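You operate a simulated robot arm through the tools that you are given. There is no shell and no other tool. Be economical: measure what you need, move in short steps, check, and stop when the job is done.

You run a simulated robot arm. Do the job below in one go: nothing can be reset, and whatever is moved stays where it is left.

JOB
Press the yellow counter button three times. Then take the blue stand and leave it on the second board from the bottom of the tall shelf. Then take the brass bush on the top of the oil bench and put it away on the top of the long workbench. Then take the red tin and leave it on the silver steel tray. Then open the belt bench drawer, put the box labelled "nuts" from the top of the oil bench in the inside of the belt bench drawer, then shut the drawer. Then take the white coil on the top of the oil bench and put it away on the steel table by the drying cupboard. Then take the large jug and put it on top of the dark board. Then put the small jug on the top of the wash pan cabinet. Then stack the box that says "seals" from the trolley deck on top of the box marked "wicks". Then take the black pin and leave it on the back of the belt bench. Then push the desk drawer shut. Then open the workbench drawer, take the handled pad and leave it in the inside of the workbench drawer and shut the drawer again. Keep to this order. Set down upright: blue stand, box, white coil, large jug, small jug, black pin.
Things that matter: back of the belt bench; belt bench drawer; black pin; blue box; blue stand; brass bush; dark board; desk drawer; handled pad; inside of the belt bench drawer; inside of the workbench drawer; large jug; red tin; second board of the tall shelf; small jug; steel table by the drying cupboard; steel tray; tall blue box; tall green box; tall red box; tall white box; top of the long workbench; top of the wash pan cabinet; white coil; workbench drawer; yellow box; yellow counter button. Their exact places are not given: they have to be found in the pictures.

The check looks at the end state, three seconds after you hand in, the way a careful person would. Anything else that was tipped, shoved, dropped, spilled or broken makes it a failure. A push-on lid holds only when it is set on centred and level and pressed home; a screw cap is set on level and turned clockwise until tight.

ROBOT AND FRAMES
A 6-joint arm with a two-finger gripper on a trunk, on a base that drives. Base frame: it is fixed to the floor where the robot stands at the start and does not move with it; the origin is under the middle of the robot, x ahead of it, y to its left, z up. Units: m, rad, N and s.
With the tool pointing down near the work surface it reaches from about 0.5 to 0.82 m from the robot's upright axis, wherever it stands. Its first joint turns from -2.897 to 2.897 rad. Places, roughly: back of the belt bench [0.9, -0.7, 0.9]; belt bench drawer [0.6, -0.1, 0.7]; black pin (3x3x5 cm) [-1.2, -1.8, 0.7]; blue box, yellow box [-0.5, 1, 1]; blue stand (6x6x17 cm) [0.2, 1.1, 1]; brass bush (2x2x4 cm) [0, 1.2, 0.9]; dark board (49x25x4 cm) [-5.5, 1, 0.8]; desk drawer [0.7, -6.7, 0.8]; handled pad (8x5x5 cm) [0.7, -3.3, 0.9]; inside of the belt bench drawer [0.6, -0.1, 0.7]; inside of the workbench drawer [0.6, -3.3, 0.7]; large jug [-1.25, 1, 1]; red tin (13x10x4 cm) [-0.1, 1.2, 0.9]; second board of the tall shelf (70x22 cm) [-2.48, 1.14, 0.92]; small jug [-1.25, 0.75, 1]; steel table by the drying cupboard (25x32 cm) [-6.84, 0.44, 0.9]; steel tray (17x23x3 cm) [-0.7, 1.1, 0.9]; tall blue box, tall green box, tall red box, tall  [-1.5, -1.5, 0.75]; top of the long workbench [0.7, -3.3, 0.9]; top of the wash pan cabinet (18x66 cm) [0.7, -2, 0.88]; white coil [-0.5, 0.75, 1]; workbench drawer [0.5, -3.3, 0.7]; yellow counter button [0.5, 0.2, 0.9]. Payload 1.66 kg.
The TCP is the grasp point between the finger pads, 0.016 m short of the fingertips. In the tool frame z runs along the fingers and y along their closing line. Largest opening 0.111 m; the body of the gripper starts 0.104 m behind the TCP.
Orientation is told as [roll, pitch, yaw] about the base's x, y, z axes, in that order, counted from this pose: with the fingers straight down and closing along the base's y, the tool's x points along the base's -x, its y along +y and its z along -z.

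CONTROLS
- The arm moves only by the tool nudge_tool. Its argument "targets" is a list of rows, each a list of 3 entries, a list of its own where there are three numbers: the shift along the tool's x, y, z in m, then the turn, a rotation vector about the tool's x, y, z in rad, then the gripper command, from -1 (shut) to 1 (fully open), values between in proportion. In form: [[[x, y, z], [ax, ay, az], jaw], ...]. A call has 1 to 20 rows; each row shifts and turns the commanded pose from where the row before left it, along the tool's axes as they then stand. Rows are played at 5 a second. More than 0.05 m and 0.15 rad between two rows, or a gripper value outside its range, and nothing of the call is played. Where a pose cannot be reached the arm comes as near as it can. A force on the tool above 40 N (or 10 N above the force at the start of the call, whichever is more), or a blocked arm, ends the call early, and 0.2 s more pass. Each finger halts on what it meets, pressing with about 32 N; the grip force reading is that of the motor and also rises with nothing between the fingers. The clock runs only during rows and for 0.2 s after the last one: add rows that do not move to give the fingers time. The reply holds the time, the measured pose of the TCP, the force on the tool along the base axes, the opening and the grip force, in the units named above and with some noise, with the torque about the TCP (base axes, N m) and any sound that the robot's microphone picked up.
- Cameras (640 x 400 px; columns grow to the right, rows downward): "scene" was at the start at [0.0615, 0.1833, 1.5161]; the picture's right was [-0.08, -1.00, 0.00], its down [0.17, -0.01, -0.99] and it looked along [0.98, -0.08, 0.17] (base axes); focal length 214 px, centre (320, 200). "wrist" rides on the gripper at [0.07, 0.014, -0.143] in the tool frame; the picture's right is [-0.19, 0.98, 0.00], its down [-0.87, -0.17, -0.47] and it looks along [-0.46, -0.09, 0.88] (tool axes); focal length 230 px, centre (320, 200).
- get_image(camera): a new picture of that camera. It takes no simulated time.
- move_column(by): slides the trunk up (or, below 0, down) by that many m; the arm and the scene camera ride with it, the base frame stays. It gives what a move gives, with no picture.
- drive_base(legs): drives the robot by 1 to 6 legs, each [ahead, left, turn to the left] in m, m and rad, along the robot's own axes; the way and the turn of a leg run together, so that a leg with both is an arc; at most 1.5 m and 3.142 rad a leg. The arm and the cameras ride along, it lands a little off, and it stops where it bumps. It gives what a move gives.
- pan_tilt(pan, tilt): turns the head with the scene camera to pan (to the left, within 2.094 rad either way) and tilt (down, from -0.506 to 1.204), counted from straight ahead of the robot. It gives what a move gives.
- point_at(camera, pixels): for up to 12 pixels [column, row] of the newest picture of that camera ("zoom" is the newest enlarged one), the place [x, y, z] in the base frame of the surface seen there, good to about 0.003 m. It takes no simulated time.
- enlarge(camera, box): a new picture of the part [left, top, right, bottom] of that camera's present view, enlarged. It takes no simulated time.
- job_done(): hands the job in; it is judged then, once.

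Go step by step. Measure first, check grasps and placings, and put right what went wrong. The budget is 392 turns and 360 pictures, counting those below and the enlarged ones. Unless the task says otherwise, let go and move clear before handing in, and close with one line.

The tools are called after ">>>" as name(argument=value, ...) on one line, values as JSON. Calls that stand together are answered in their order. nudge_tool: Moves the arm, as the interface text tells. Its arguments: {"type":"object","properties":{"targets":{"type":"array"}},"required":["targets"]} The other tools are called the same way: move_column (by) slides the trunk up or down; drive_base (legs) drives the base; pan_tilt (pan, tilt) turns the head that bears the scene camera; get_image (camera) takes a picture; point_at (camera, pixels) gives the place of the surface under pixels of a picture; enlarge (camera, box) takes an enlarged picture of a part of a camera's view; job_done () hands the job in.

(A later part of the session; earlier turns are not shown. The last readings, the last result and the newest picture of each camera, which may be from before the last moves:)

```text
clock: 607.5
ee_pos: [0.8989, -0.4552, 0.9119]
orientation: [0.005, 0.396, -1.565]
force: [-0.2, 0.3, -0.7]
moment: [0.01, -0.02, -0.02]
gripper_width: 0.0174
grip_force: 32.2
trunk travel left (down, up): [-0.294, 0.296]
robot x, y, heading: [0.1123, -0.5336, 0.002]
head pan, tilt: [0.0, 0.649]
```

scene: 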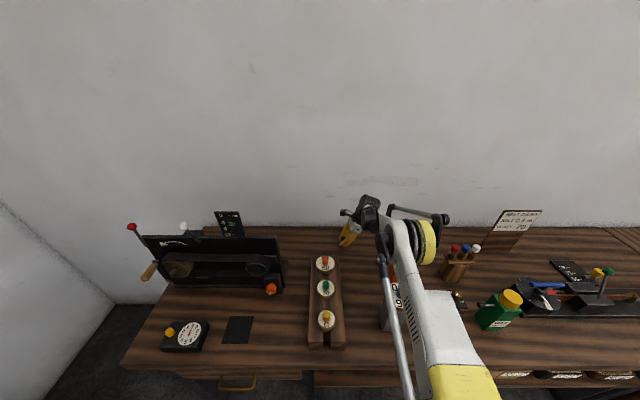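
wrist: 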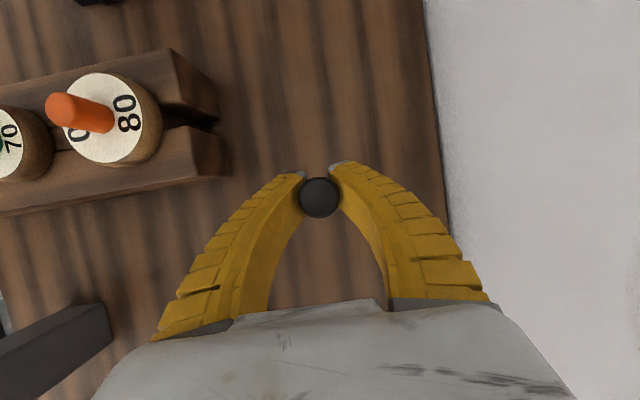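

>>> move_column(by=-0.002)

>>> get_image(camera="wrist")

```text
clock: 608.1
ee_pos: [0.8987, -0.4552, 0.91]
orientation: [0.005, 0.397, -1.564]
force: [0.9, -0.6, -1.3]
moment: [-0.02, 0.0, 0.04]
gripper_width: 0.0173
grip_force: 32.4
trunk travel left (down, up): [-0.292, 0.298]
robot x, y, heading: [0.1096, -0.5313, 0.001]
head pan, tilt: [0.0, 0.649]
```

```text
141 pictures are left
```

wrist: 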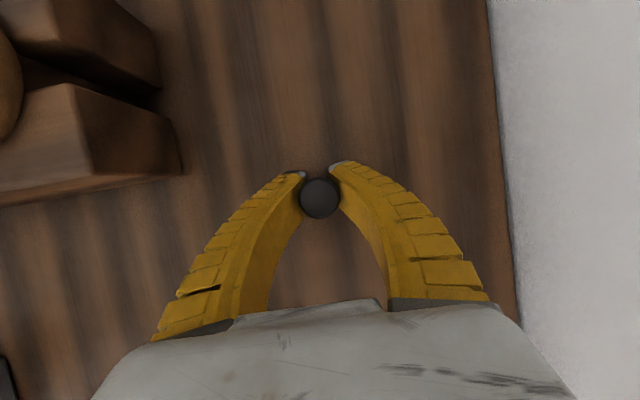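

>>> move_column(by=-0.002)

>>> move_column(by=-0.002)

```text
clock: 608.6
ee_pos: [0.8998, -0.455, 0.9083]
orientation: [0.005, 0.396, -1.564]
force: [0.0, 0.0, -0.2]
moment: [0.01, -0.05, 0.01]
gripper_width: 0.0173
grip_force: 32.8
trunk travel left (down, up): [-0.29, 0.3]
robot x, y, heading: [0.1117, -0.533, -0.001]
head pan, tilt: [0.0, 0.649]
```

```text
clock: 609.1
ee_pos: [0.8992, -0.4566, 0.9067]
orientation: [0.005, 0.398, -1.564]
force: [1.4, -0.2, -0.4]
moment: [0.01, -0.05, 0.0]
gripper_width: 0.0126
grip_force: 31.7
trunk travel left (down, up): [-0.288, 0.302]
robot x, y, heading: [0.112, -0.5327, 0.003]
head pan, tilt: [0.0, 0.649]
```

The width dropped to 0.0126: the pin may be sliding in the grip. I look closely.

>>> enlarge(camera="wrist", box=[250, 130, 390, 230])

>>> enlarge(camera="scene", box=[310, 190, 390, 260])

```text
4.00 times, centred on (320, 180) of wrist
```

zoom: 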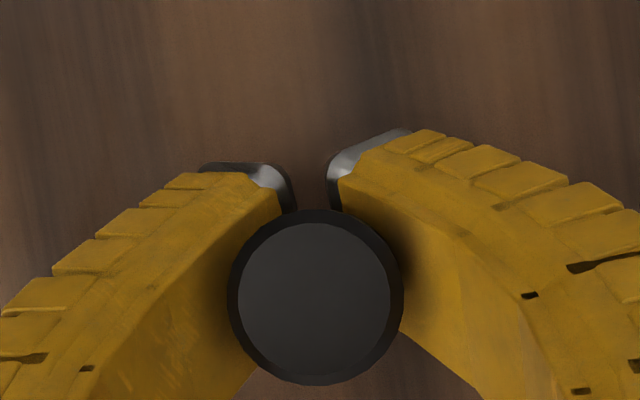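

```text
5.71 times, centred on (350, 225) of scene
```

zoom: 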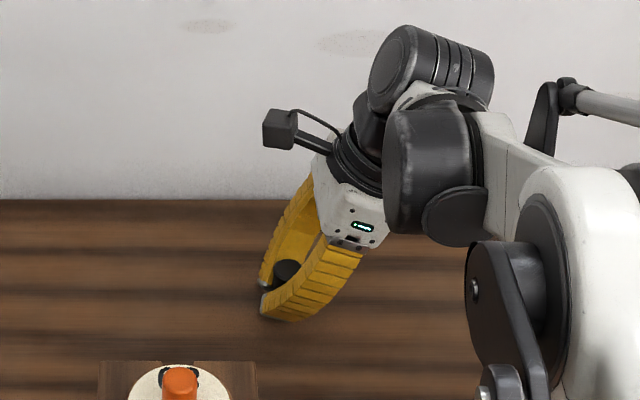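

The pin has shifted inward between the curved fingers. I measure its top to know its height above the bench.

>>> get_image(camera="wrist")

>>> point_at(camera="wrist", pixels=[[320, 203], [308, 203], [332, 203], [320, 192], [320, 217], [320, 180], [300, 150]])

```text
138 pictures are left
```

wrist: 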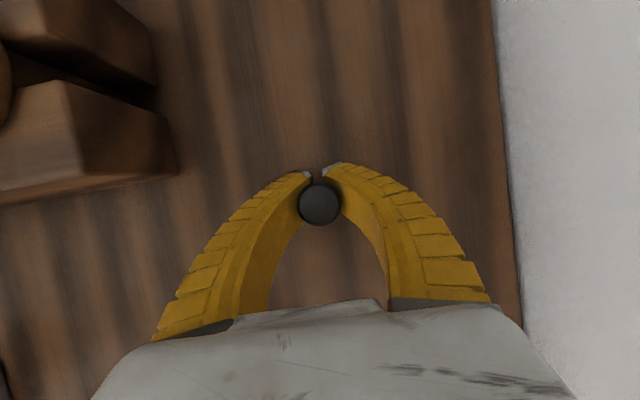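

```text
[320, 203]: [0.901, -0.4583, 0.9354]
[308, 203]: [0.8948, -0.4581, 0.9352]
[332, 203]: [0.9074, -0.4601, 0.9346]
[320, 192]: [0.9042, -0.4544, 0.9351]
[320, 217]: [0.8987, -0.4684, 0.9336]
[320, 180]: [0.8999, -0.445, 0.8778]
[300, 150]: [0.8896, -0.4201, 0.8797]
```

The pin's top is level at z 0.935 (upright), so its bottom is about 6 mm above the bench. I lower 4 mm, then 1 mm steps.

>>> move_column(by=-0.004)

>>> get_image(camera="wrist")

>>> point_at(camera="wrist", pixels=[[320, 205], [308, 205], [332, 205], [320, 195], [320, 217]])

```text
clock: 609.6
ee_pos: [0.8996, -0.4566, 0.9024]
orientation: [0.004, 0.397, -1.564]
force: [0.3, -0.1, -1.0]
moment: [0.01, -0.03, 0.0]
gripper_width: 0.0122
grip_force: 31.7
trunk travel left (down, up): [-0.284, 0.306]
robot x, y, heading: [0.1112, -0.5325, 0.003]
head pan, tilt: [0.0, 0.649]
```

```text
137 pictures are left
```

wrist: 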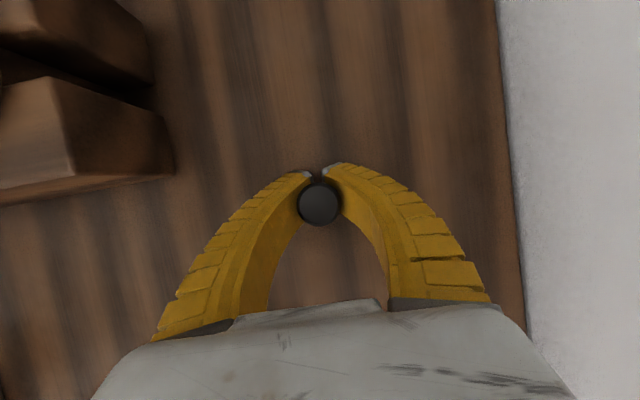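

```text
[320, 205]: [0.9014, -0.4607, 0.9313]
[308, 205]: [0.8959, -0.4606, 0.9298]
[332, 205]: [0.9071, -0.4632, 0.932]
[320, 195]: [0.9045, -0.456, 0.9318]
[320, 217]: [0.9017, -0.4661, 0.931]
```

>>> move_column(by=-0.003)

>>> move_column(by=-0.001)

```text
clock: 610.1
ee_pos: [0.8995, -0.4564, 0.8984]
orientation: [0.005, 0.396, -1.561]
force: [-0.7, 0.0, 0.0]
moment: [-0.02, 0.0, 0.0]
gripper_width: 0.0121
grip_force: 31.8
trunk travel left (down, up): [-0.281, 0.309]
robot x, y, heading: [0.1103, -0.5329, 0.001]
head pan, tilt: [0.0, 0.649]
```

```text
clock: 610.7
ee_pos: [0.8993, -0.456, 0.8978]
orientation: [0.004, 0.398, -1.562]
force: [0.9, 0.5, 6.7]
moment: [0.05, 0.01, 0.0]
gripper_width: 0.012
grip_force: 32.0
trunk travel left (down, up): [-0.28, 0.31]
robot x, y, heading: [0.1128, -0.5346, 0.005]
head pan, tilt: [0.0, 0.649]
```

Contact at 6.7 N. I open slowly, then withdraw along the tool axis.

>>> nudge_tool(targets=[[[0, 0, 0], [0, 0, 0], -0.7], [[0, 0, 0], [0, 0, 0], -0.4], [[0, 0, 0], [0, 0, 0], -0.1], [[0, 0, 0], [0, 0, 0], 0.1], [[0, 0, 0], [0, 0, 0], 0.1]])

>>> get_image(camera="wrist")

```text
clock: 611.9
ee_pos: [0.8985, -0.4552, 0.8977]
orientation: [0.006, 0.398, -1.564]
force: [-0.1, -2.2, 6.8]
moment: [-0.04, 0.17, 0.09]
gripper_width: 0.0635
grip_force: 1.2
trunk travel left (down, up): [-0.28, 0.31]
robot x, y, heading: [0.1086, -0.5302, -0.0]
head pan, tilt: [0.0, 0.649]
```

```text
136 pictures are left
```

wrist: 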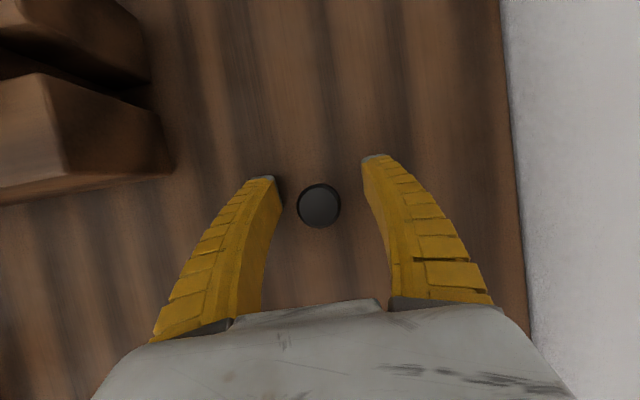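

The pin stands free and upright. I raise straight up with the trunk and verify.

>>> move_column(by=0.3)

>>> get_image(camera="wrist")

>>> drive_base(legs=[[-0.5, 0, 0]])

>>> get_image(camera="scene")

```text
clock: 614.9
ee_pos: [0.8992, -0.4551, 1.1974]
orientation: [0.006, 0.395, -1.563]
force: [-0.3, 0.0, -0.3]
moment: [0.01, -0.05, 0.0]
gripper_width: 0.0628
grip_force: 1.4
trunk travel left (down, up): [-0.58, 0.01]
robot x, y, heading: [0.1111, -0.534, -0.003]
head pan, tilt: [0.0, 0.649]
```

```text
135 pictures are left
```

wrist: 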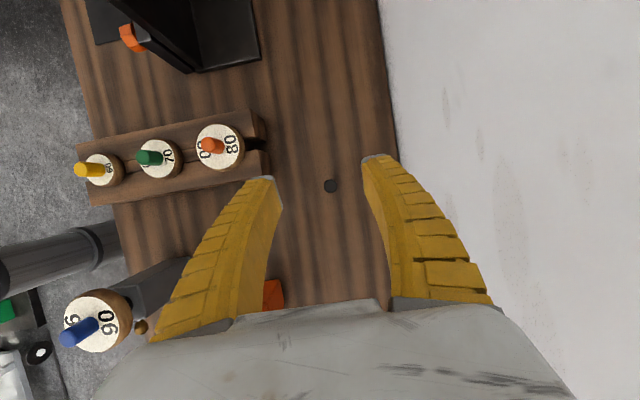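

```text
clock: 617.8
ee_pos: [0.4014, -0.4561, 1.1981]
orientation: [0.006, 0.397, -1.559]
force: [0.4, -0.2, 0.7]
moment: [-0.02, 0.01, 0.01]
gripper_width: 0.0631
grip_force: 1.2
trunk travel left (down, up): [-0.58, 0.01]
robot x, y, heading: [-0.3885, -0.5378, 0.006]
head pan, tilt: [0.0, 0.649]
```

```text
134 pictures are left
```

scene: 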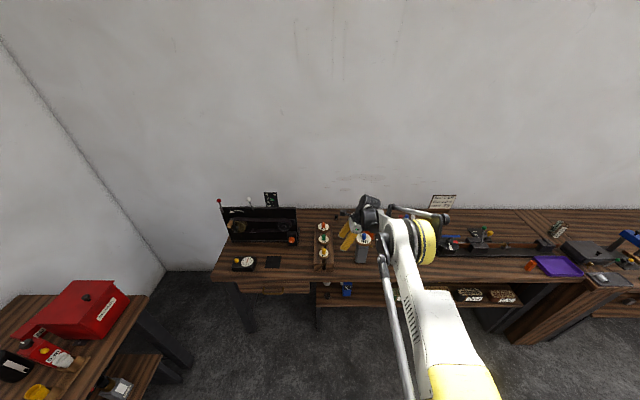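

The pin stands at the back of the belt bench. Next the desk drawer far along at y −6.7: I level the hand, pull it in, and look along the way.

>>> nudge_tool(targets=[[[0, 0, 0], [0, -0.1, 0], 0.1], [[0, 0, 0], [0, -0.1, 0], 0.1], [[0, 0, 0], [0, -0.1, 0], 0.1], [[0, 0, 0], [0, -0.097, 0], 0.1], [[0, -0.04, 0], [0, 0, 0], 0.1], [[0, -0.04, 0], [0, 0, 0], 0.1], [[0, -0.04, 0], [0, 0, 0], 0.1], [[0, 0, 0], [0, 0, 0], 0.1]])

>>> pan_tilt(pan=-1.4, tilt=0.4)

>>> get_image(camera="scene")

```text
clock: 619.6
ee_pos: [0.2816, -0.4564, 1.1957]
orientation: [0.003, -0.001, -1.562]
force: [0.2, 0.1, -0.3]
moment: [0.02, 0.01, -0.01]
gripper_width: 0.0628
grip_force: 0.5
trunk travel left (down, up): [-0.58, 0.01]
robot x, y, heading: [-0.3841, -0.5351, 0.004]
head pan, tilt: [0.0, 0.649]
```

```text
clock: 621.1
ee_pos: [0.2801, -0.4566, 1.1965]
orientation: [0.005, 0.0, -1.562]
force: [-0.4, -1.8, -1.4]
moment: [0.0, 0.01, -0.01]
gripper_width: 0.0631
grip_force: 0.9
trunk travel left (down, up): [-0.58, 0.01]
robot x, y, heading: [-0.3835, -0.5337, 0.009]
head pan, tilt: [-1.4, 0.4]
```

```text
133 pictures are left
```

scene: 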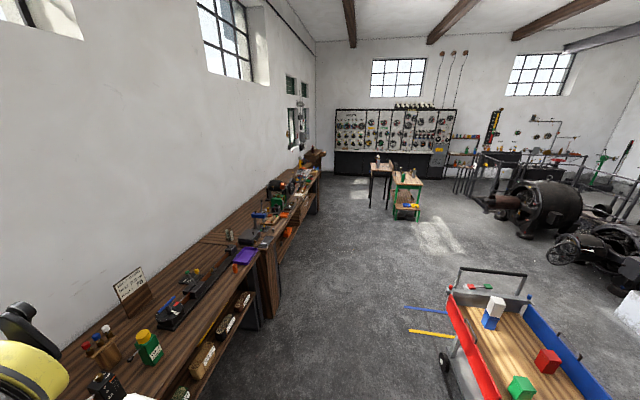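

The way along the benches is clear. I strafe right in stages.

>>> drive_base(legs=[[0, -1.4, 0], [0, -1.4, 0], [0, -1.4, 0]])

>>> get_image(camera="scene")

```text
clock: 641.4
ee_pos: [0.3243, -4.6753, 1.1967]
orientation: [0.004, 0.0, -1.546]
force: [-0.3, 0.5, 0.2]
moment: [0.0, 0.05, 0.01]
gripper_width: 0.0631
grip_force: 1.3
trunk travel left (down, up): [-0.58, 0.01]
robot x, y, heading: [-0.3404, -4.7657, 0.017]
head pan, tilt: [-1.4, 0.4]
```

```text
132 pictures are left
```

scene: 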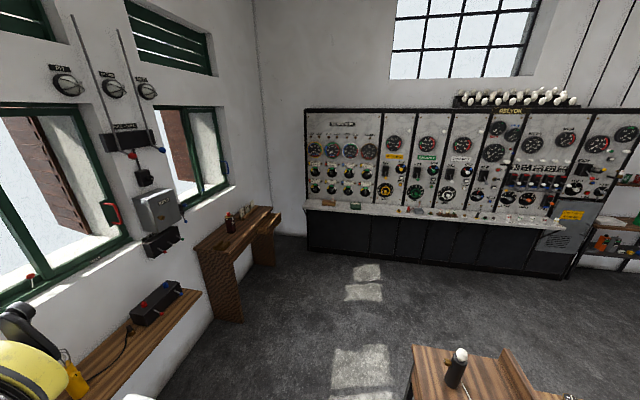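

The desk is at (235,235) with an open drawer. I enlarge and measure.

>>> enlarge(camera="scene", box=[170, 190, 310, 340])

>>> point_at(camera="scene", pixels=[[262, 222], [270, 218], [278, 218], [268, 235], [276, 235], [240, 235], [215, 270], [250, 215], [225, 310], [275, 258], [413, 355], [380, 395]])

```text
2.67 times, centred on (240, 265) of scene
```

zoom: 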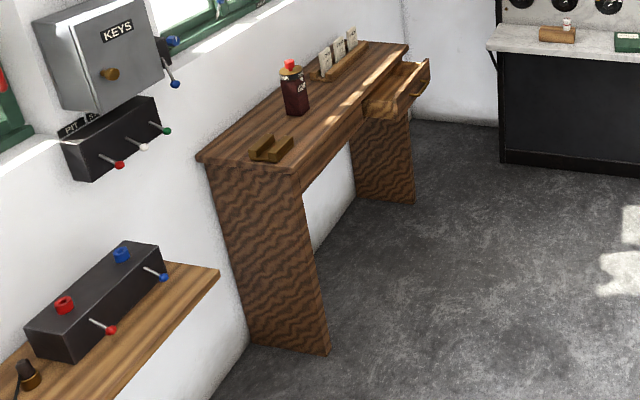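

```text
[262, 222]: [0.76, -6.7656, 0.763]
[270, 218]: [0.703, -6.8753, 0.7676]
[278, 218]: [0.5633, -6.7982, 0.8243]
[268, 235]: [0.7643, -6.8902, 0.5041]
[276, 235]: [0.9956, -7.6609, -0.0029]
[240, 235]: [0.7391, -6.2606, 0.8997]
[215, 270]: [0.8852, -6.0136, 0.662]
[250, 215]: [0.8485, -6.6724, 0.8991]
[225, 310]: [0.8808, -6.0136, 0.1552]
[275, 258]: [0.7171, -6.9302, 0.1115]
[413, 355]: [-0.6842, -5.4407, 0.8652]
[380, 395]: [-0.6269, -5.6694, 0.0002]
```

The desk drawer's front is near x 0.56, y −6.75, z ≈0.8. A table stands at x −0.65, so I shift ahead 0.2 m first and then strafe to the desk.

>>> drive_base(legs=[[0.2, -0.1, -0.017], [0, -0.9, 0], [0, -0.9, 0]])

>>> pan_tilt(pan=-0.2, tilt=0.6)

>>> get_image(camera="scene")

>>> get_image(camera="wrist")

```text
clock: 651.8
ee_pos: [0.5352, -6.5912, 1.1973]
orientation: [0.006, 0.001, -1.564]
force: [0.2, 0.7, 0.1]
moment: [0.02, -0.01, -0.01]
gripper_width: 0.0632
grip_force: 1.4
trunk travel left (down, up): [-0.58, 0.01]
robot x, y, heading: [-0.1294, -6.6707, 0.008]
head pan, tilt: [-1.4, 0.4]
```

```text
clock: 653.2
ee_pos: [0.5369, -6.5914, 1.1962]
orientation: [0.005, 0.001, -1.564]
force: [-0.2, -0.5, 0.4]
moment: [-0.05, 0.02, 0.01]
gripper_width: 0.0628
grip_force: 0.7
trunk travel left (down, up): [-0.58, 0.01]
robot x, y, heading: [-0.1319, -6.6716, -0.001]
head pan, tilt: [-0.201, 0.6]
```

```text
130 pictures are left
```

scene: 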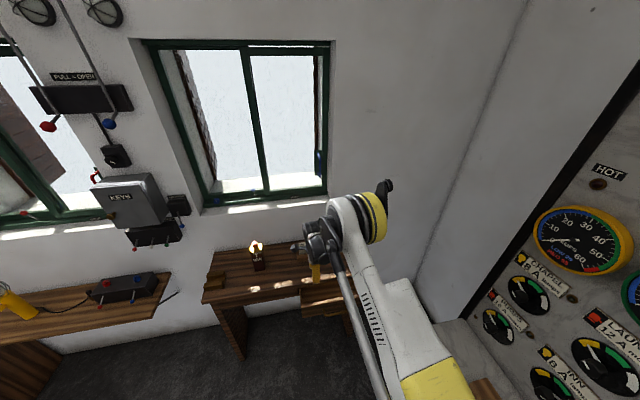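

```text
129 pictures are left
```

wrist: 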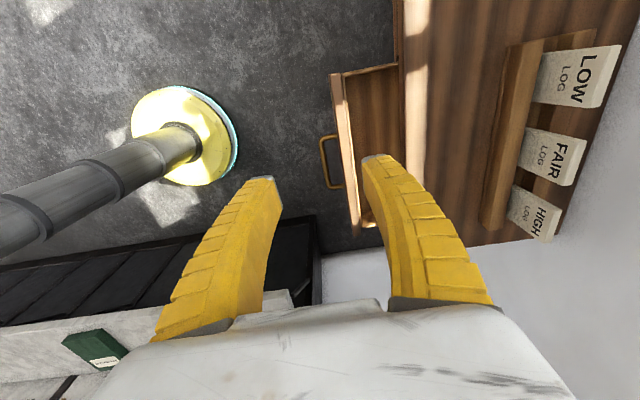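

I measure drawer front, its handle and the desk edge in the wrist view.

>>> point_at(camera="wrist", pixels=[[337, 90], [343, 150], [352, 205], [324, 150], [330, 185], [400, 100], [395, 65], [370, 115], [348, 120], [405, 150], [333, 75]])

>>> enlarge(camera="wrist", box=[290, 50, 430, 250])

```text
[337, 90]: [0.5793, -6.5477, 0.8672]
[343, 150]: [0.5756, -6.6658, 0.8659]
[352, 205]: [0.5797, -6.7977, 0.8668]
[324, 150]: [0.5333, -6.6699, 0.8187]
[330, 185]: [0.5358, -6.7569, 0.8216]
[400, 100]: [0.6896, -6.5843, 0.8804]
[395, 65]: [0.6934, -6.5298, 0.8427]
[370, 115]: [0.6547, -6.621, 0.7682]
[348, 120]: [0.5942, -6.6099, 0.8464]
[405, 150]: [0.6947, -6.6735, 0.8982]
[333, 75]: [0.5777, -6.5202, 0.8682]
```

```text
2.00 times, centred on (360, 150) of wrist
```

zoom: 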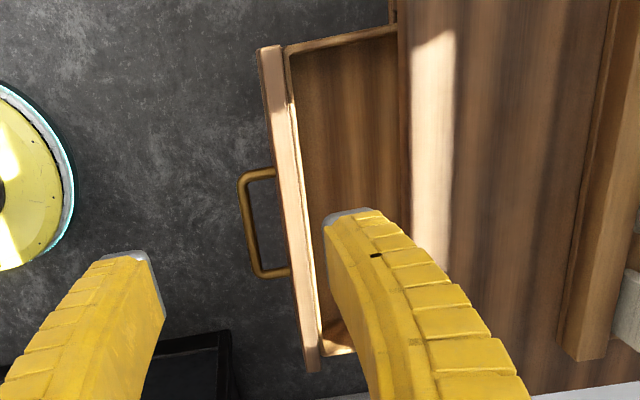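

The drawer stands out ~0.12 m: bar at (0.534, −6.70, 0.82), desk edge x 0.69. I shut the jaws, go in front of the bar, and lower to its height.

>>> nudge_tool(targets=[[[-0.036, -0.026, 0], [0, 0, 0], -1], [[-0.036, -0.026, 0], [0, 0, 0], -1], [[-0.036, -0.027, 0], [0, 0, 0], -1], [[0, 0, 0], [0, 0, 0], -1], [[0, 0, 0], [0, 0, 0], -1]])

>>> move_column(by=-0.38)

>>> get_image(camera="wrist")

```text
clock: 654.4
ee_pos: [0.4568, -6.7014, 1.1964]
orientation: [0.004, 0.0, -1.564]
force: [-0.1, 0.2, 0.2]
moment: [0.03, -0.03, -0.02]
gripper_width: 0.0
grip_force: 28.7
trunk travel left (down, up): [-0.58, 0.01]
robot x, y, heading: [-0.1299, -6.6723, 0.0]
head pan, tilt: [-0.201, 0.6]
```

```text
clock: 658.1
ee_pos: [0.4558, -6.6988, 0.8164]
orientation: [0.004, 0.0, -1.563]
force: [0.6, 0.6, -0.8]
moment: [0.01, 0.01, -0.02]
gripper_width: 0.0
grip_force: 28.8
trunk travel left (down, up): [-0.2, 0.39]
robot x, y, heading: [-0.1322, -6.6665, 0.005]
head pan, tilt: [-0.201, 0.6]
```

```text
127 pictures are left
```

wrist: 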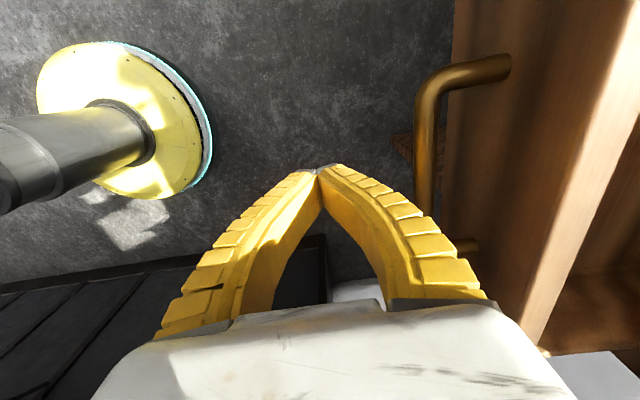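

The curved fingers bulge along x, so I turn the hand 90° to present the thin side, then push.

>>> nudge_tool(targets=[[[0, 0, 0], [0, 0, -0.1422], -1], [[0, 0, 0], [0, 0, -0.1422], -1], [[0, 0, 0], [0, 0, -0.1422], -1], [[0, 0, 0], [0, 0, -0.1422], -1], [[0, 0, 0], [0, 0, -0.1422], -1], [[0, 0, 0], [0, 0, -0.1422], -1], [[0, 0, 0], [0, 0, -0.1422], -1], [[0, 0, 0], [0, 0, -0.1422], -1], [[0, 0, 0], [0, 0, -0.1422], -1], [[0, 0, 0], [0, 0, -0.1422], -1], [[0, 0, 0], [0, 0, -0.1422], -1], [[0, 0, 0], [0, 0, 0], -1]])

>>> get_image(camera="wrist")

```text
clock: 660.7
ee_pos: [0.4565, -6.6991, 0.8159]
orientation: [0.0, -0.005, 0.002]
force: [-0.1, 0.7, 0.3]
moment: [0.0, 0.0, 0.04]
gripper_width: 0.0003
grip_force: 27.9
trunk travel left (down, up): [-0.2, 0.39]
robot x, y, heading: [-0.132, -6.6711, -0.0]
head pan, tilt: [-0.201, 0.6]
```

```text
126 pictures are left
```

wrist: 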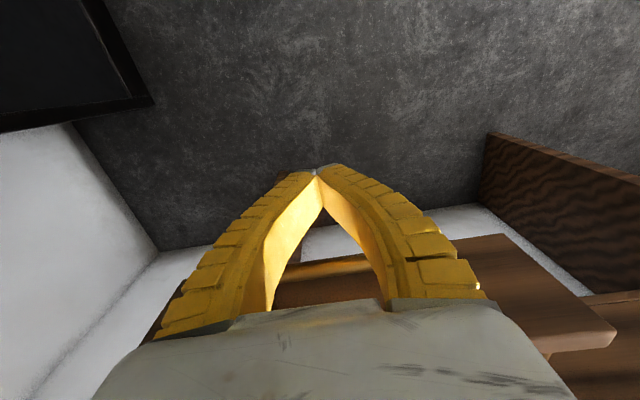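

I push in +x in 2 cm steps, watching the force.

>>> nudge_tool(targets=[[[-0.03, 0, 0], [0, 0, 0], -1], [[-0.03, 0, 0], [0, 0, 0], -1], [[-0.02, 0, 0], [0, 0, 0], -1], [[-0.02, 0, 0], [0, 0, 0], -1], [[-0.02, 0, 0], [0, 0, 0], -1], [[-0.02, 0, 0], [0, 0, 0], -1], [[-0.015, 0, 0], [0, 0, 0], -1], [[0, 0, 0], [0, 0, 0], -1]])

>>> get_image(camera="wrist")

>>> get_image(camera="scene")

```text
clock: 662.5
ee_pos: [0.6118, -6.6999, 0.815]
orientation: [0.001, -0.005, -0.001]
force: [0.2, 0.5, -0.7]
moment: [0.01, 0.0, 0.0]
gripper_width: 0.0
grip_force: 29.0
trunk travel left (down, up): [-0.2, 0.39]
robot x, y, heading: [-0.1318, -6.67, 0.002]
head pan, tilt: [-0.201, 0.6]
```

```text
125 pictures are left
```

wrist: 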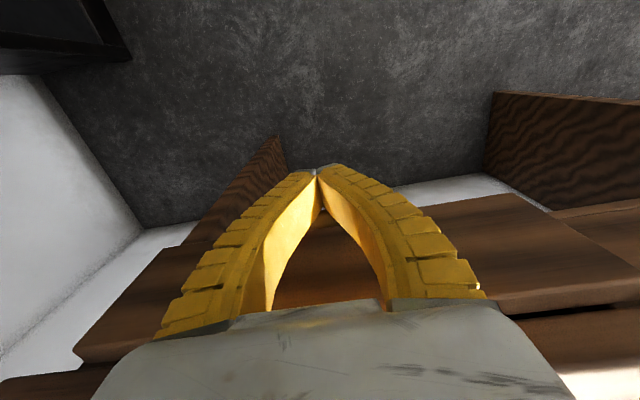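

```text
124 pictures are left
```

scene: 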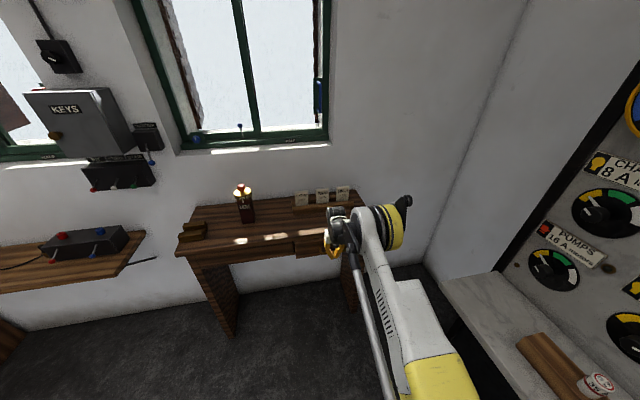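

The drawer glides in easily. I continue in 5 mm steps until it meets its stop.

>>> nudge_tool(targets=[[[-0.006, 0, 0], [0, 0, 0], -1], [[-0.006, 0, 0], [0, 0, 0], -1], [[-0.005, 0, 0], [0, 0, 0], -1], [[0, 0, 0], [0, 0, 0], -1]])

>>> enlarge(camera="scene", box=[240, 180, 400, 300])

```text
clock: 663.5
ee_pos: [0.6277, -6.7005, 0.8162]
orientation: [0.0, -0.004, 0.001]
force: [-0.5, -1.1, 0.4]
moment: [0.0, 0.0, 0.01]
gripper_width: 0.0059
grip_force: 28.0
trunk travel left (down, up): [-0.2, 0.39]
robot x, y, heading: [-0.1323, -6.6656, 0.002]
head pan, tilt: [-0.201, 0.6]
```

```text
3.33 times, centred on (320, 240) of scene
```

zoom: 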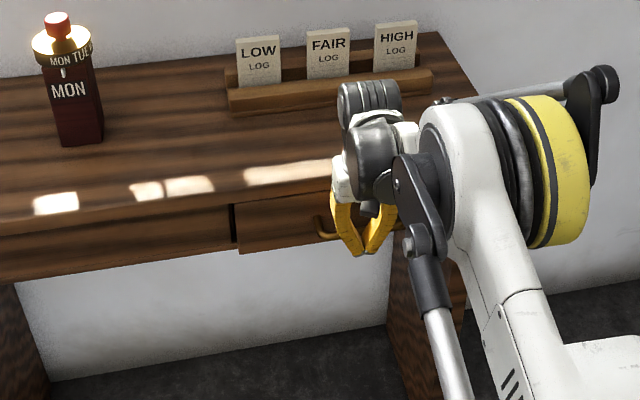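

I measure the drawer face against the desk apron.

>>> point_at(camera="zoom", pixels=[[270, 225], [255, 235], [210, 225], [150, 240], [320, 225], [220, 205], [250, 200]])

```text
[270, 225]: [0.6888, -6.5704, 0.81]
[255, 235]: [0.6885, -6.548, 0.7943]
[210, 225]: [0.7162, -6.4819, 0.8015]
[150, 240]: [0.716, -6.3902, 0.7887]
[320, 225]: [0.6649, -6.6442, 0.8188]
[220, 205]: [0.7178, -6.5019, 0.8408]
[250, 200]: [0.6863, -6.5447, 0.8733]
```

The face (0.688) is still 2.8 cm proud of the apron (0.716). I push on in small steps until a stop is felt.

>>> nudge_tool(targets=[[[-0.006, 0, 0], [0, 0, 0], -1], [[-0.006, 0, 0], [0, 0, 0], -1], [[-0.006, 0, 0], [0, 0, 0], -1], [[0, 0, 0], [0, 0, 0], -1]])

>>> enlarge(camera="scene", box=[240, 180, 400, 300])

```text
clock: 664.5
ee_pos: [0.6465, -6.7003, 0.8158]
orientation: [0.0, -0.005, -0.001]
force: [0.0, 0.0, 1.2]
moment: [-0.03, 0.01, -0.02]
gripper_width: 0.0
grip_force: 28.5
trunk travel left (down, up): [-0.2, 0.39]
robot x, y, heading: [-0.1314, -6.6672, 0.004]
head pan, tilt: [-0.201, 0.6]
```

```text
3.33 times, centred on (320, 240) of scene
```

zoom: 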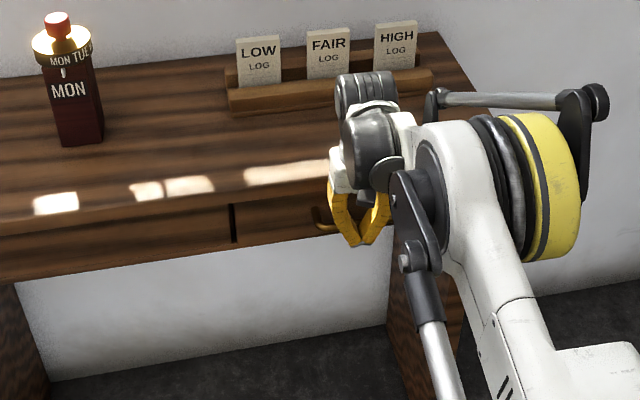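

>>> nudge_tool(targets=[[[-0.004, 0, 0], [0, 0, 0], -1], [[-0.004, 0, 0], [0, 0, 0], -1], [[-0.003, 0, 0], [0, 0, 0], -1], [[0, 0, 0], [0, 0, 0], -1]])

>>> enlarge(camera="scene", box=[240, 180, 400, 300])

>>> point_at(camera="zoom", pixels=[[270, 225], [255, 232], [210, 225], [150, 240], [310, 215], [300, 225]])

```text
clock: 665.3
ee_pos: [0.6521, -6.699, 0.8155]
orientation: [0.0, 0.006, 0.002]
force: [-13.0, 1.2, 1.1]
moment: [-0.01, -0.01, -0.02]
gripper_width: 0.006
grip_force: 28.8
trunk travel left (down, up): [-0.2, 0.39]
robot x, y, heading: [-0.1324, -6.67, 0.001]
head pan, tilt: [-0.201, 0.6]
stopped in row 4: the force on the tool passed its limit at 44 N (the readings are from after the stop); the commanded pose is now the measured one
```

```text
3.33 times, centred on (320, 240) of scene
```

zoom: 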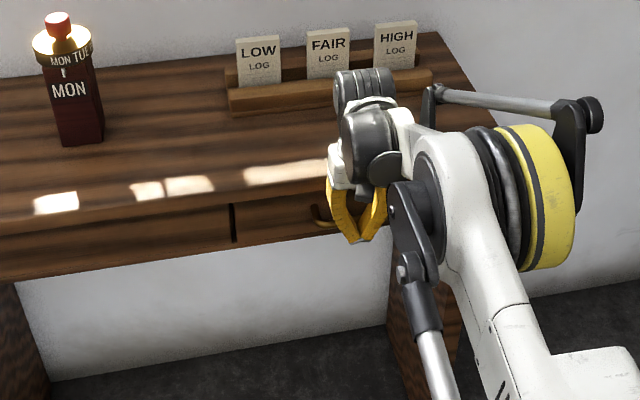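

```text
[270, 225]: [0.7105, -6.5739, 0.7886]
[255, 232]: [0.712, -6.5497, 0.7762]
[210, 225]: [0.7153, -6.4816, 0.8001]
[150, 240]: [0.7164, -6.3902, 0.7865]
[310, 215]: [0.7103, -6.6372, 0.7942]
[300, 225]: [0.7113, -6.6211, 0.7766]
```

The drawer met its stop at 44 N, face at 0.711 beside the apron's 0.716: shut. I back off, raise, and go to the long workbench at y −3.3.

>>> nudge_tool(targets=[[[0.04, 0, 0], [0, 0, 0], -1], [[0.04, 0, 0], [0, 0, 0], -1], [[0.04, 0, 0], [0, 0, 0], -1], [[0, 0, 0], [0, 0, 0], -1]])

>>> move_column(by=0.36)

>>> get_image(camera="scene")

>>> drive_base(legs=[[-0.05, 1.0, 0], [-0.1, 1.2, 0], [0, 1.15, 0]])

>>> pan_tilt(pan=0.0, tilt=0.75)

>>> get_image(camera="scene")

```text
clock: 666.3
ee_pos: [0.5332, -6.6984, 0.8158]
orientation: [0.001, 0.003, -0.001]
force: [-0.3, -0.2, 0.6]
moment: [0.0, -0.01, 0.0]
gripper_width: 0.0001
grip_force: 28.5
trunk travel left (down, up): [-0.2, 0.39]
robot x, y, heading: [-0.1287, -6.6702, 0.004]
head pan, tilt: [-0.201, 0.6]
```

```text
clock: 669.8
ee_pos: [0.534, -6.698, 1.1754]
orientation: [-0.002, 0.003, -0.001]
force: [1.3, 0.0, 0.5]
moment: [0.01, 0.0, 0.0]
gripper_width: 0.0003
grip_force: 28.6
trunk travel left (down, up): [-0.56, 0.03]
robot x, y, heading: [-0.1314, -6.6733, -0.0]
head pan, tilt: [-0.201, 0.6]
```

```text
120 pictures are left
```

scene: 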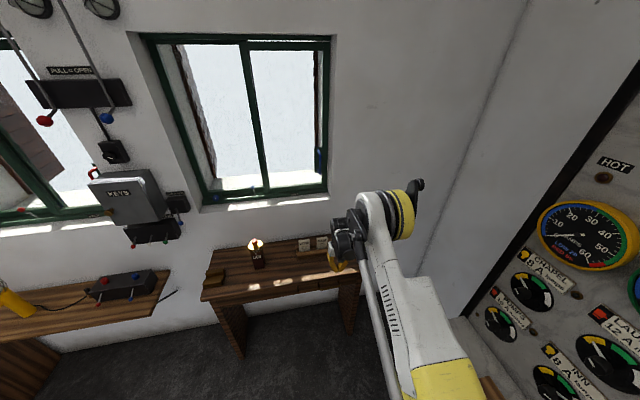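

```text
clock: 686.1
ee_pos: [0.3605, -3.3464, 1.1762]
orientation: [0.001, 0.003, 0.008]
force: [0.9, 0.3, 0.9]
moment: [0.04, 0.0, 0.03]
gripper_width: 0.0
grip_force: 28.7
trunk travel left (down, up): [-0.56, 0.03]
robot x, y, heading: [-0.3083, -3.3239, 0.01]
head pan, tilt: [-0.201, 0.6]
```

```text
clock: 686.9
ee_pos: [0.3606, -3.3475, 1.1765]
orientation: [-0.001, 0.004, 0.008]
force: [-0.2, -0.7, -0.6]
moment: [0.02, -0.02, 0.0]
gripper_width: 0.0
grip_force: 28.2
trunk travel left (down, up): [-0.56, 0.03]
robot x, y, heading: [-0.3026, -3.3222, 0.013]
head pan, tilt: [0.0, 0.75]
```

```text
119 pictures are left
```

scene: 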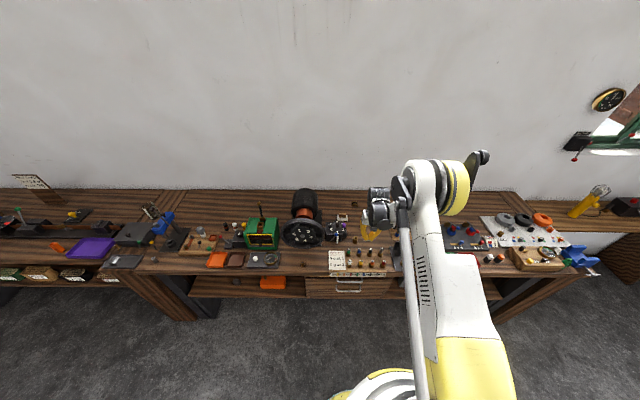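

I enlarge the drawer area and the bench top to find the drawer and the handled pad.

>>> enlarge(camera="scene", box=[290, 190, 400, 310])

>>> get_image(camera="wrist")

>>> enlarge(camera="scene", box=[420, 190, 600, 290])

```text
3.33 times, centred on (345, 250) of scene
```

zoom: 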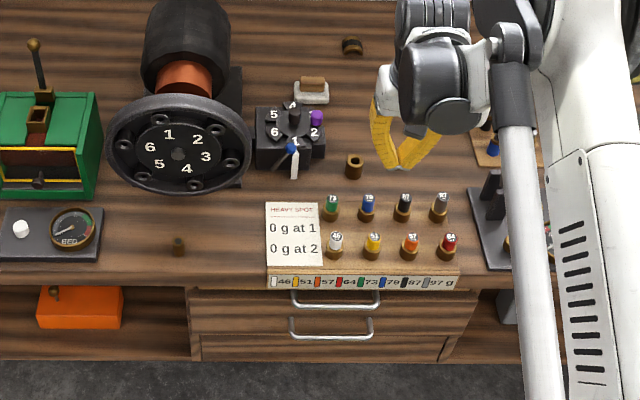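

```text
117 pictures are left
```

wrist: 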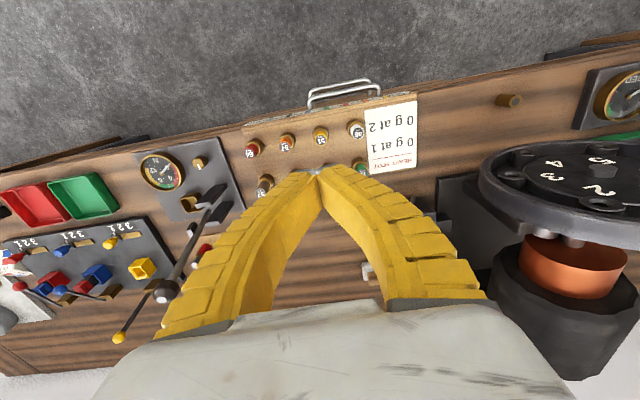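

```text
3.56 times, centred on (510, 240) of scene
```

zoom: 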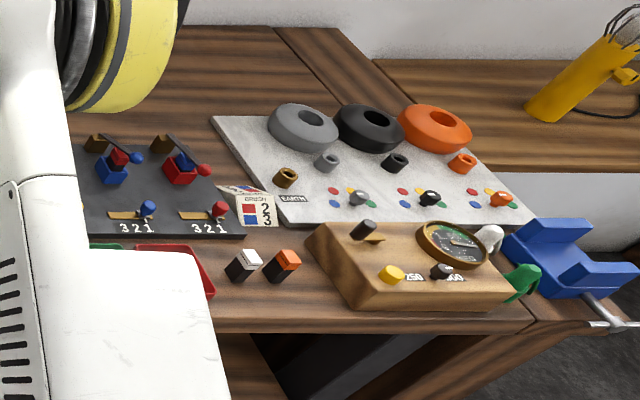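

The handled pad (white with wooden grip) is at (310,88) of the first enlargement; two silver handles sit one above the other on the drawer front. I measure them.

>>> enlarge(camera="scene", box=[300, 265, 380, 310])

>>> point_at(camera="zoom", pixels=[[280, 128], [280, 195], [320, 140], [320, 215], [200, 150], [480, 150], [200, 200], [470, 205], [200, 235], [300, 120], [300, 165]])

```text
8.00 times, centred on (340, 288) of scene
```

zoom: 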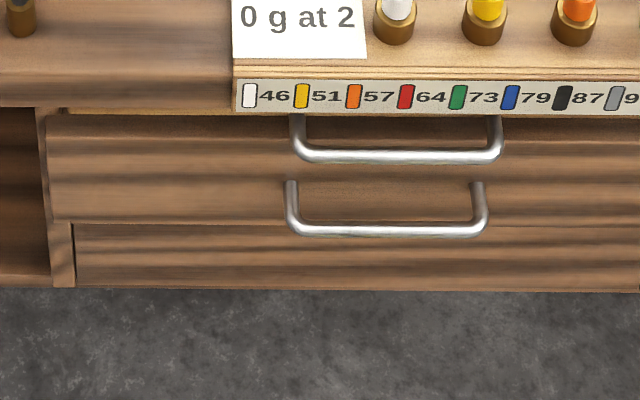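

```text
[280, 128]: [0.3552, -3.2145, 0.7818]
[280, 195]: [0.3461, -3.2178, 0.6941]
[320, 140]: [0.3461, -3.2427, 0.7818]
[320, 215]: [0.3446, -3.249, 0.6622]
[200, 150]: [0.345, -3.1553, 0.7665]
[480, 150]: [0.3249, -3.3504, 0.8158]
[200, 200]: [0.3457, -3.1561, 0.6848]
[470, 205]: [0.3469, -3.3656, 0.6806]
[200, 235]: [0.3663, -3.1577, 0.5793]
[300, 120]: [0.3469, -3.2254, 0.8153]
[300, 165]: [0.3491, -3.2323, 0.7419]
```

It isn't clear whether there is one drawer or two. I back off and lower the trunk to view the front more squarely.

>>> drive_base(legs=[[-0.4, 0, -0.01]])

>>> move_column(by=-0.5)

>>> pan_tilt(pan=0.1, tilt=0.6)

>>> get_image(camera="scene")

>>> enlarge(camera="scene", box=[280, 180, 420, 280])

```text
clock: 689.4
ee_pos: [-0.0377, -3.3545, 1.1762]
orientation: [0.0, 0.002, 0.0]
force: [0.1, 0.6, 0.1]
moment: [0.01, -0.02, -0.01]
gripper_width: 0.0
grip_force: 28.1
trunk travel left (down, up): [-0.56, 0.03]
robot x, y, heading: [-0.7051, -3.3221, 0.003]
head pan, tilt: [0.0, 0.75]
```

```text
refused: -0.5 is not a number from -0.4 to 0.4
```

```text
clock: 690.1
ee_pos: [-0.0379, -3.3532, 1.1764]
orientation: [0.0, 0.003, 0.0]
force: [0.2, -0.4, 0.0]
moment: [-0.01, 0.0, -0.02]
gripper_width: 0.0
grip_force: 28.8
trunk travel left (down, up): [-0.56, 0.03]
robot x, y, heading: [-0.7023, -3.3262, 0.001]
head pan, tilt: [0.099, 0.6]
```

```text
114 pictures are left
```

scene: 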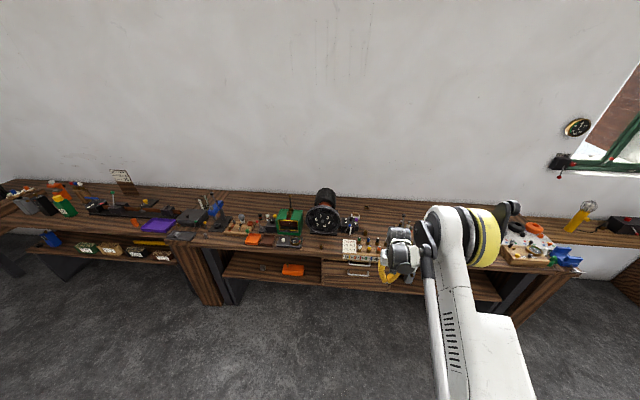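

```text
4.00 times, centred on (350, 230) of scene
```

zoom: 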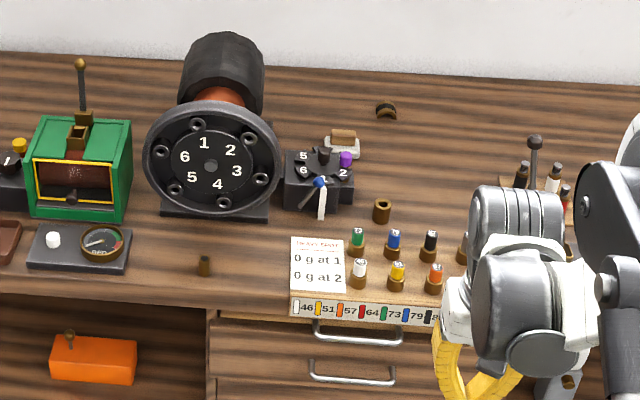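

I enlarge the drawer fronts.

>>> enlarge(camera="scene", box=[318, 250, 392, 296])

>>> point_at(camera="zoom", pixels=[[120, 130], [120, 200], [120, 270], [330, 165], [330, 250], [120, 160], [120, 240], [250, 95], [330, 110], [120, 310]])

```text
8.65 times, centred on (355, 273) of scene
```

zoom: 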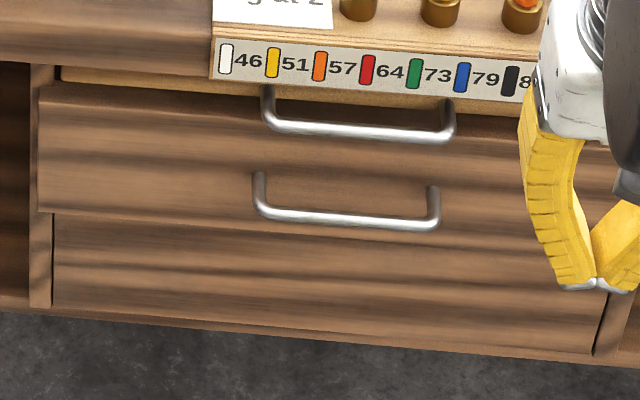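

```text
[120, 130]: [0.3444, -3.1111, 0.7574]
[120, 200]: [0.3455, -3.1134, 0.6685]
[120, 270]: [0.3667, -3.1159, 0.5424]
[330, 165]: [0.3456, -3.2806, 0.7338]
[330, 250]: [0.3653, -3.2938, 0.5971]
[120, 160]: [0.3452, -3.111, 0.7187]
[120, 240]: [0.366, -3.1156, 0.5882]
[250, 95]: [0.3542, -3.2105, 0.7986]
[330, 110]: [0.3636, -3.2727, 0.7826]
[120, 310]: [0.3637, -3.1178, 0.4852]
```

>>> point_at(camera="zoom", pixels=[[350, 132], [300, 128], [400, 137], [350, 221], [300, 214], [410, 226], [268, 100], [447, 112], [258, 185], [433, 200], [265, 120], [258, 205]])

```text
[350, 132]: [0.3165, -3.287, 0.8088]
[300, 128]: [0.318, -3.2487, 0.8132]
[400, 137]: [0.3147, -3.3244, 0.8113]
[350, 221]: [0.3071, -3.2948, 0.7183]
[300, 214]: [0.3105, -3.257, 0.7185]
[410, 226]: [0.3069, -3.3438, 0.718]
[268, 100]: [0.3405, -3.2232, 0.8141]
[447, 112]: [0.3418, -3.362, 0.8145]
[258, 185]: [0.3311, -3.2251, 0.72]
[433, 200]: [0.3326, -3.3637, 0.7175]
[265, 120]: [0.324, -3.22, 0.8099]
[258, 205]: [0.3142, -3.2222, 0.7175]
```

The deep drawer is the one with the lower bar at (0.308, −3.29, 0.718), face x 0.345; the upper bar belongs to something shallow above. I set the same forward-pointing hand pose as for the belt bench drawer.

>>> nudge_tool(targets=[[[0, 0, 0], [0, 0, 0.1428], -0.1], [[0, 0, 0], [0, 0, 0.1428], -0.1], [[0, 0, 0], [0, 0, 0.1428], -0.1], [[0, 0, 0], [0, 0, 0.1428], -0.1], [[0, 0, 0], [0, 0, 0.1428], -0.1], [[0, 0, 0], [0, 0, 0.1428], -0.1], [[0, 0, 0], [0, 0, 0.1428], -0.1], [[0, 0, 0], [0, 0, 0.1428], -0.1], [[0, 0, 0], [0, 0, 0.1428], -0.1], [[0, 0, 0], [0, 0, 0.1428], -0.1], [[0, 0, 0], [0, 0, 0.1428], -0.1], [[0, 0.03, 0], [0, 0, 0], -0.1], [[0, 0.03, 0], [0, 0, 0], -0.1], [[0, 0.03, 0], [0, 0, 0], -0.1], [[0, 0.03, 0], [0, 0, 0], -0.1], [[0, 0, 0], [0, 0, 0], -0.1]])

>>> nudge_tool(targets=[[[0, 0, 0], [-0.1375, 0, 0], -0.1], [[0, 0, 0], [-0.1375, 0, 0], -0.1], [[0, 0, 0], [-0.1375, 0, 0], -0.1], [[0, 0, 0], [-0.1375, 0, 0], -0.1], [[0, 0, 0], [-0.1375, 0, 0], -0.1], [[0, 0, 0], [-0.1375, 0, 0], -0.1], [[0, 0, 0], [-0.1375, 0, 0], -0.1], [[0, 0, 0], [-0.1375, 0, 0], -0.1], [[0, 0, 0], [0, 0, 0], -0.1]])

>>> move_column(by=-0.4)

```text
clock: 693.5
ee_pos: [0.0822, -3.3548, 1.1759]
orientation: [-0.002, 0.0, -1.57]
force: [-0.5, -0.2, -1.1]
moment: [0.01, -0.02, -0.02]
gripper_width: 0.0522
grip_force: 2.1
trunk travel left (down, up): [-0.56, 0.03]
robot x, y, heading: [-0.7033, -3.3253, 0.005]
head pan, tilt: [0.099, 0.6]
```

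```text
clock: 695.5
ee_pos: [0.0957, -3.3559, 1.1783]
orientation: [1.098, 0.001, -1.571]
force: [-0.2, 0.3, 0.4]
moment: [-0.03, 0.02, 0.0]
gripper_width: 0.0525
grip_force: 1.7
out of reach, approached as far as the arm can: row 8
trunk travel left (down, up): [-0.56, 0.03]
robot x, y, heading: [-0.7028, -3.3238, 0.002]
head pan, tilt: [0.099, 0.6]
```

```text
clock: 699.3
ee_pos: [0.0954, -3.3563, 0.7786]
orientation: [1.098, 0.001, -1.57]
force: [-0.3, 0.9, -0.7]
moment: [0.01, 0.0, 0.02]
gripper_width: 0.0523
grip_force: 1.6
trunk travel left (down, up): [-0.16, 0.43]
robot x, y, heading: [-0.7082, -3.3258, 0.004]
head pan, tilt: [0.099, 0.6]
```

There is trunk travel left, so I lower 6 cm more and strafe 6 cm left, then look.

>>> move_column(by=-0.06)

>>> drive_base(legs=[[0.1, 0.062, 0]])

>>> get_image(camera="wrist")

```text
clock: 700.3
ee_pos: [0.0958, -3.3567, 0.7169]
orientation: [1.095, 0.0, -1.572]
force: [0.8, 0.4, 0.4]
moment: [0.0, -0.01, 0.0]
gripper_width: 0.0522
grip_force: 1.3
trunk travel left (down, up): [-0.1, 0.49]
robot x, y, heading: [-0.7038, -3.3247, 0.001]
head pan, tilt: [0.099, 0.6]
```

```text
clock: 701.5
ee_pos: [0.1943, -3.2934, 0.7195]
orientation: [1.095, 0.001, -1.571]
force: [-0.3, -0.7, -0.6]
moment: [-0.01, -0.02, -0.01]
gripper_width: 0.0522
grip_force: 1.1
trunk travel left (down, up): [-0.1, 0.49]
robot x, y, heading: [-0.6087, -3.2628, 0.002]
head pan, tilt: [0.099, 0.6]
```

```text
111 pictures are left
```

wrist: 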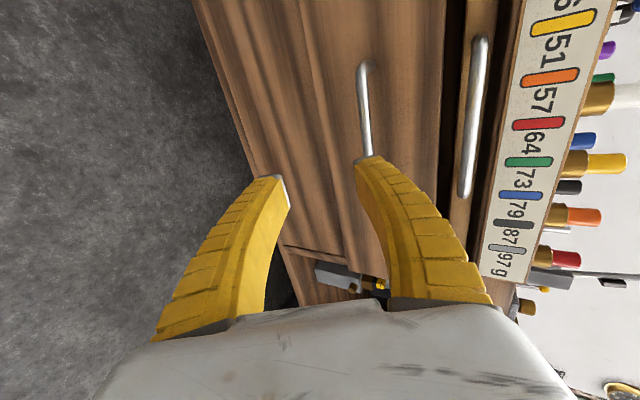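

The lower bar is on a true drawer front; the upper one on a thin strip above a dark gap. I measure the lower bar.

>>> point_at(camera="wrist", pixels=[[363, 80], [364, 110], [366, 145], [400, 80], [340, 80], [470, 110], [452, 60], [375, 165], [283, 180]])

```text
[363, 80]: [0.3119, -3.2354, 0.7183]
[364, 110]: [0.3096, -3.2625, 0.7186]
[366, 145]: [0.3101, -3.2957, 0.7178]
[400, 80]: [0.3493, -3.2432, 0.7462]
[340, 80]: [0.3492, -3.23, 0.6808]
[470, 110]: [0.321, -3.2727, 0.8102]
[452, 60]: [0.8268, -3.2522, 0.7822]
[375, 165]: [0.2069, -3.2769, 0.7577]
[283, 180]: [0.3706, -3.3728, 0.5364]
```

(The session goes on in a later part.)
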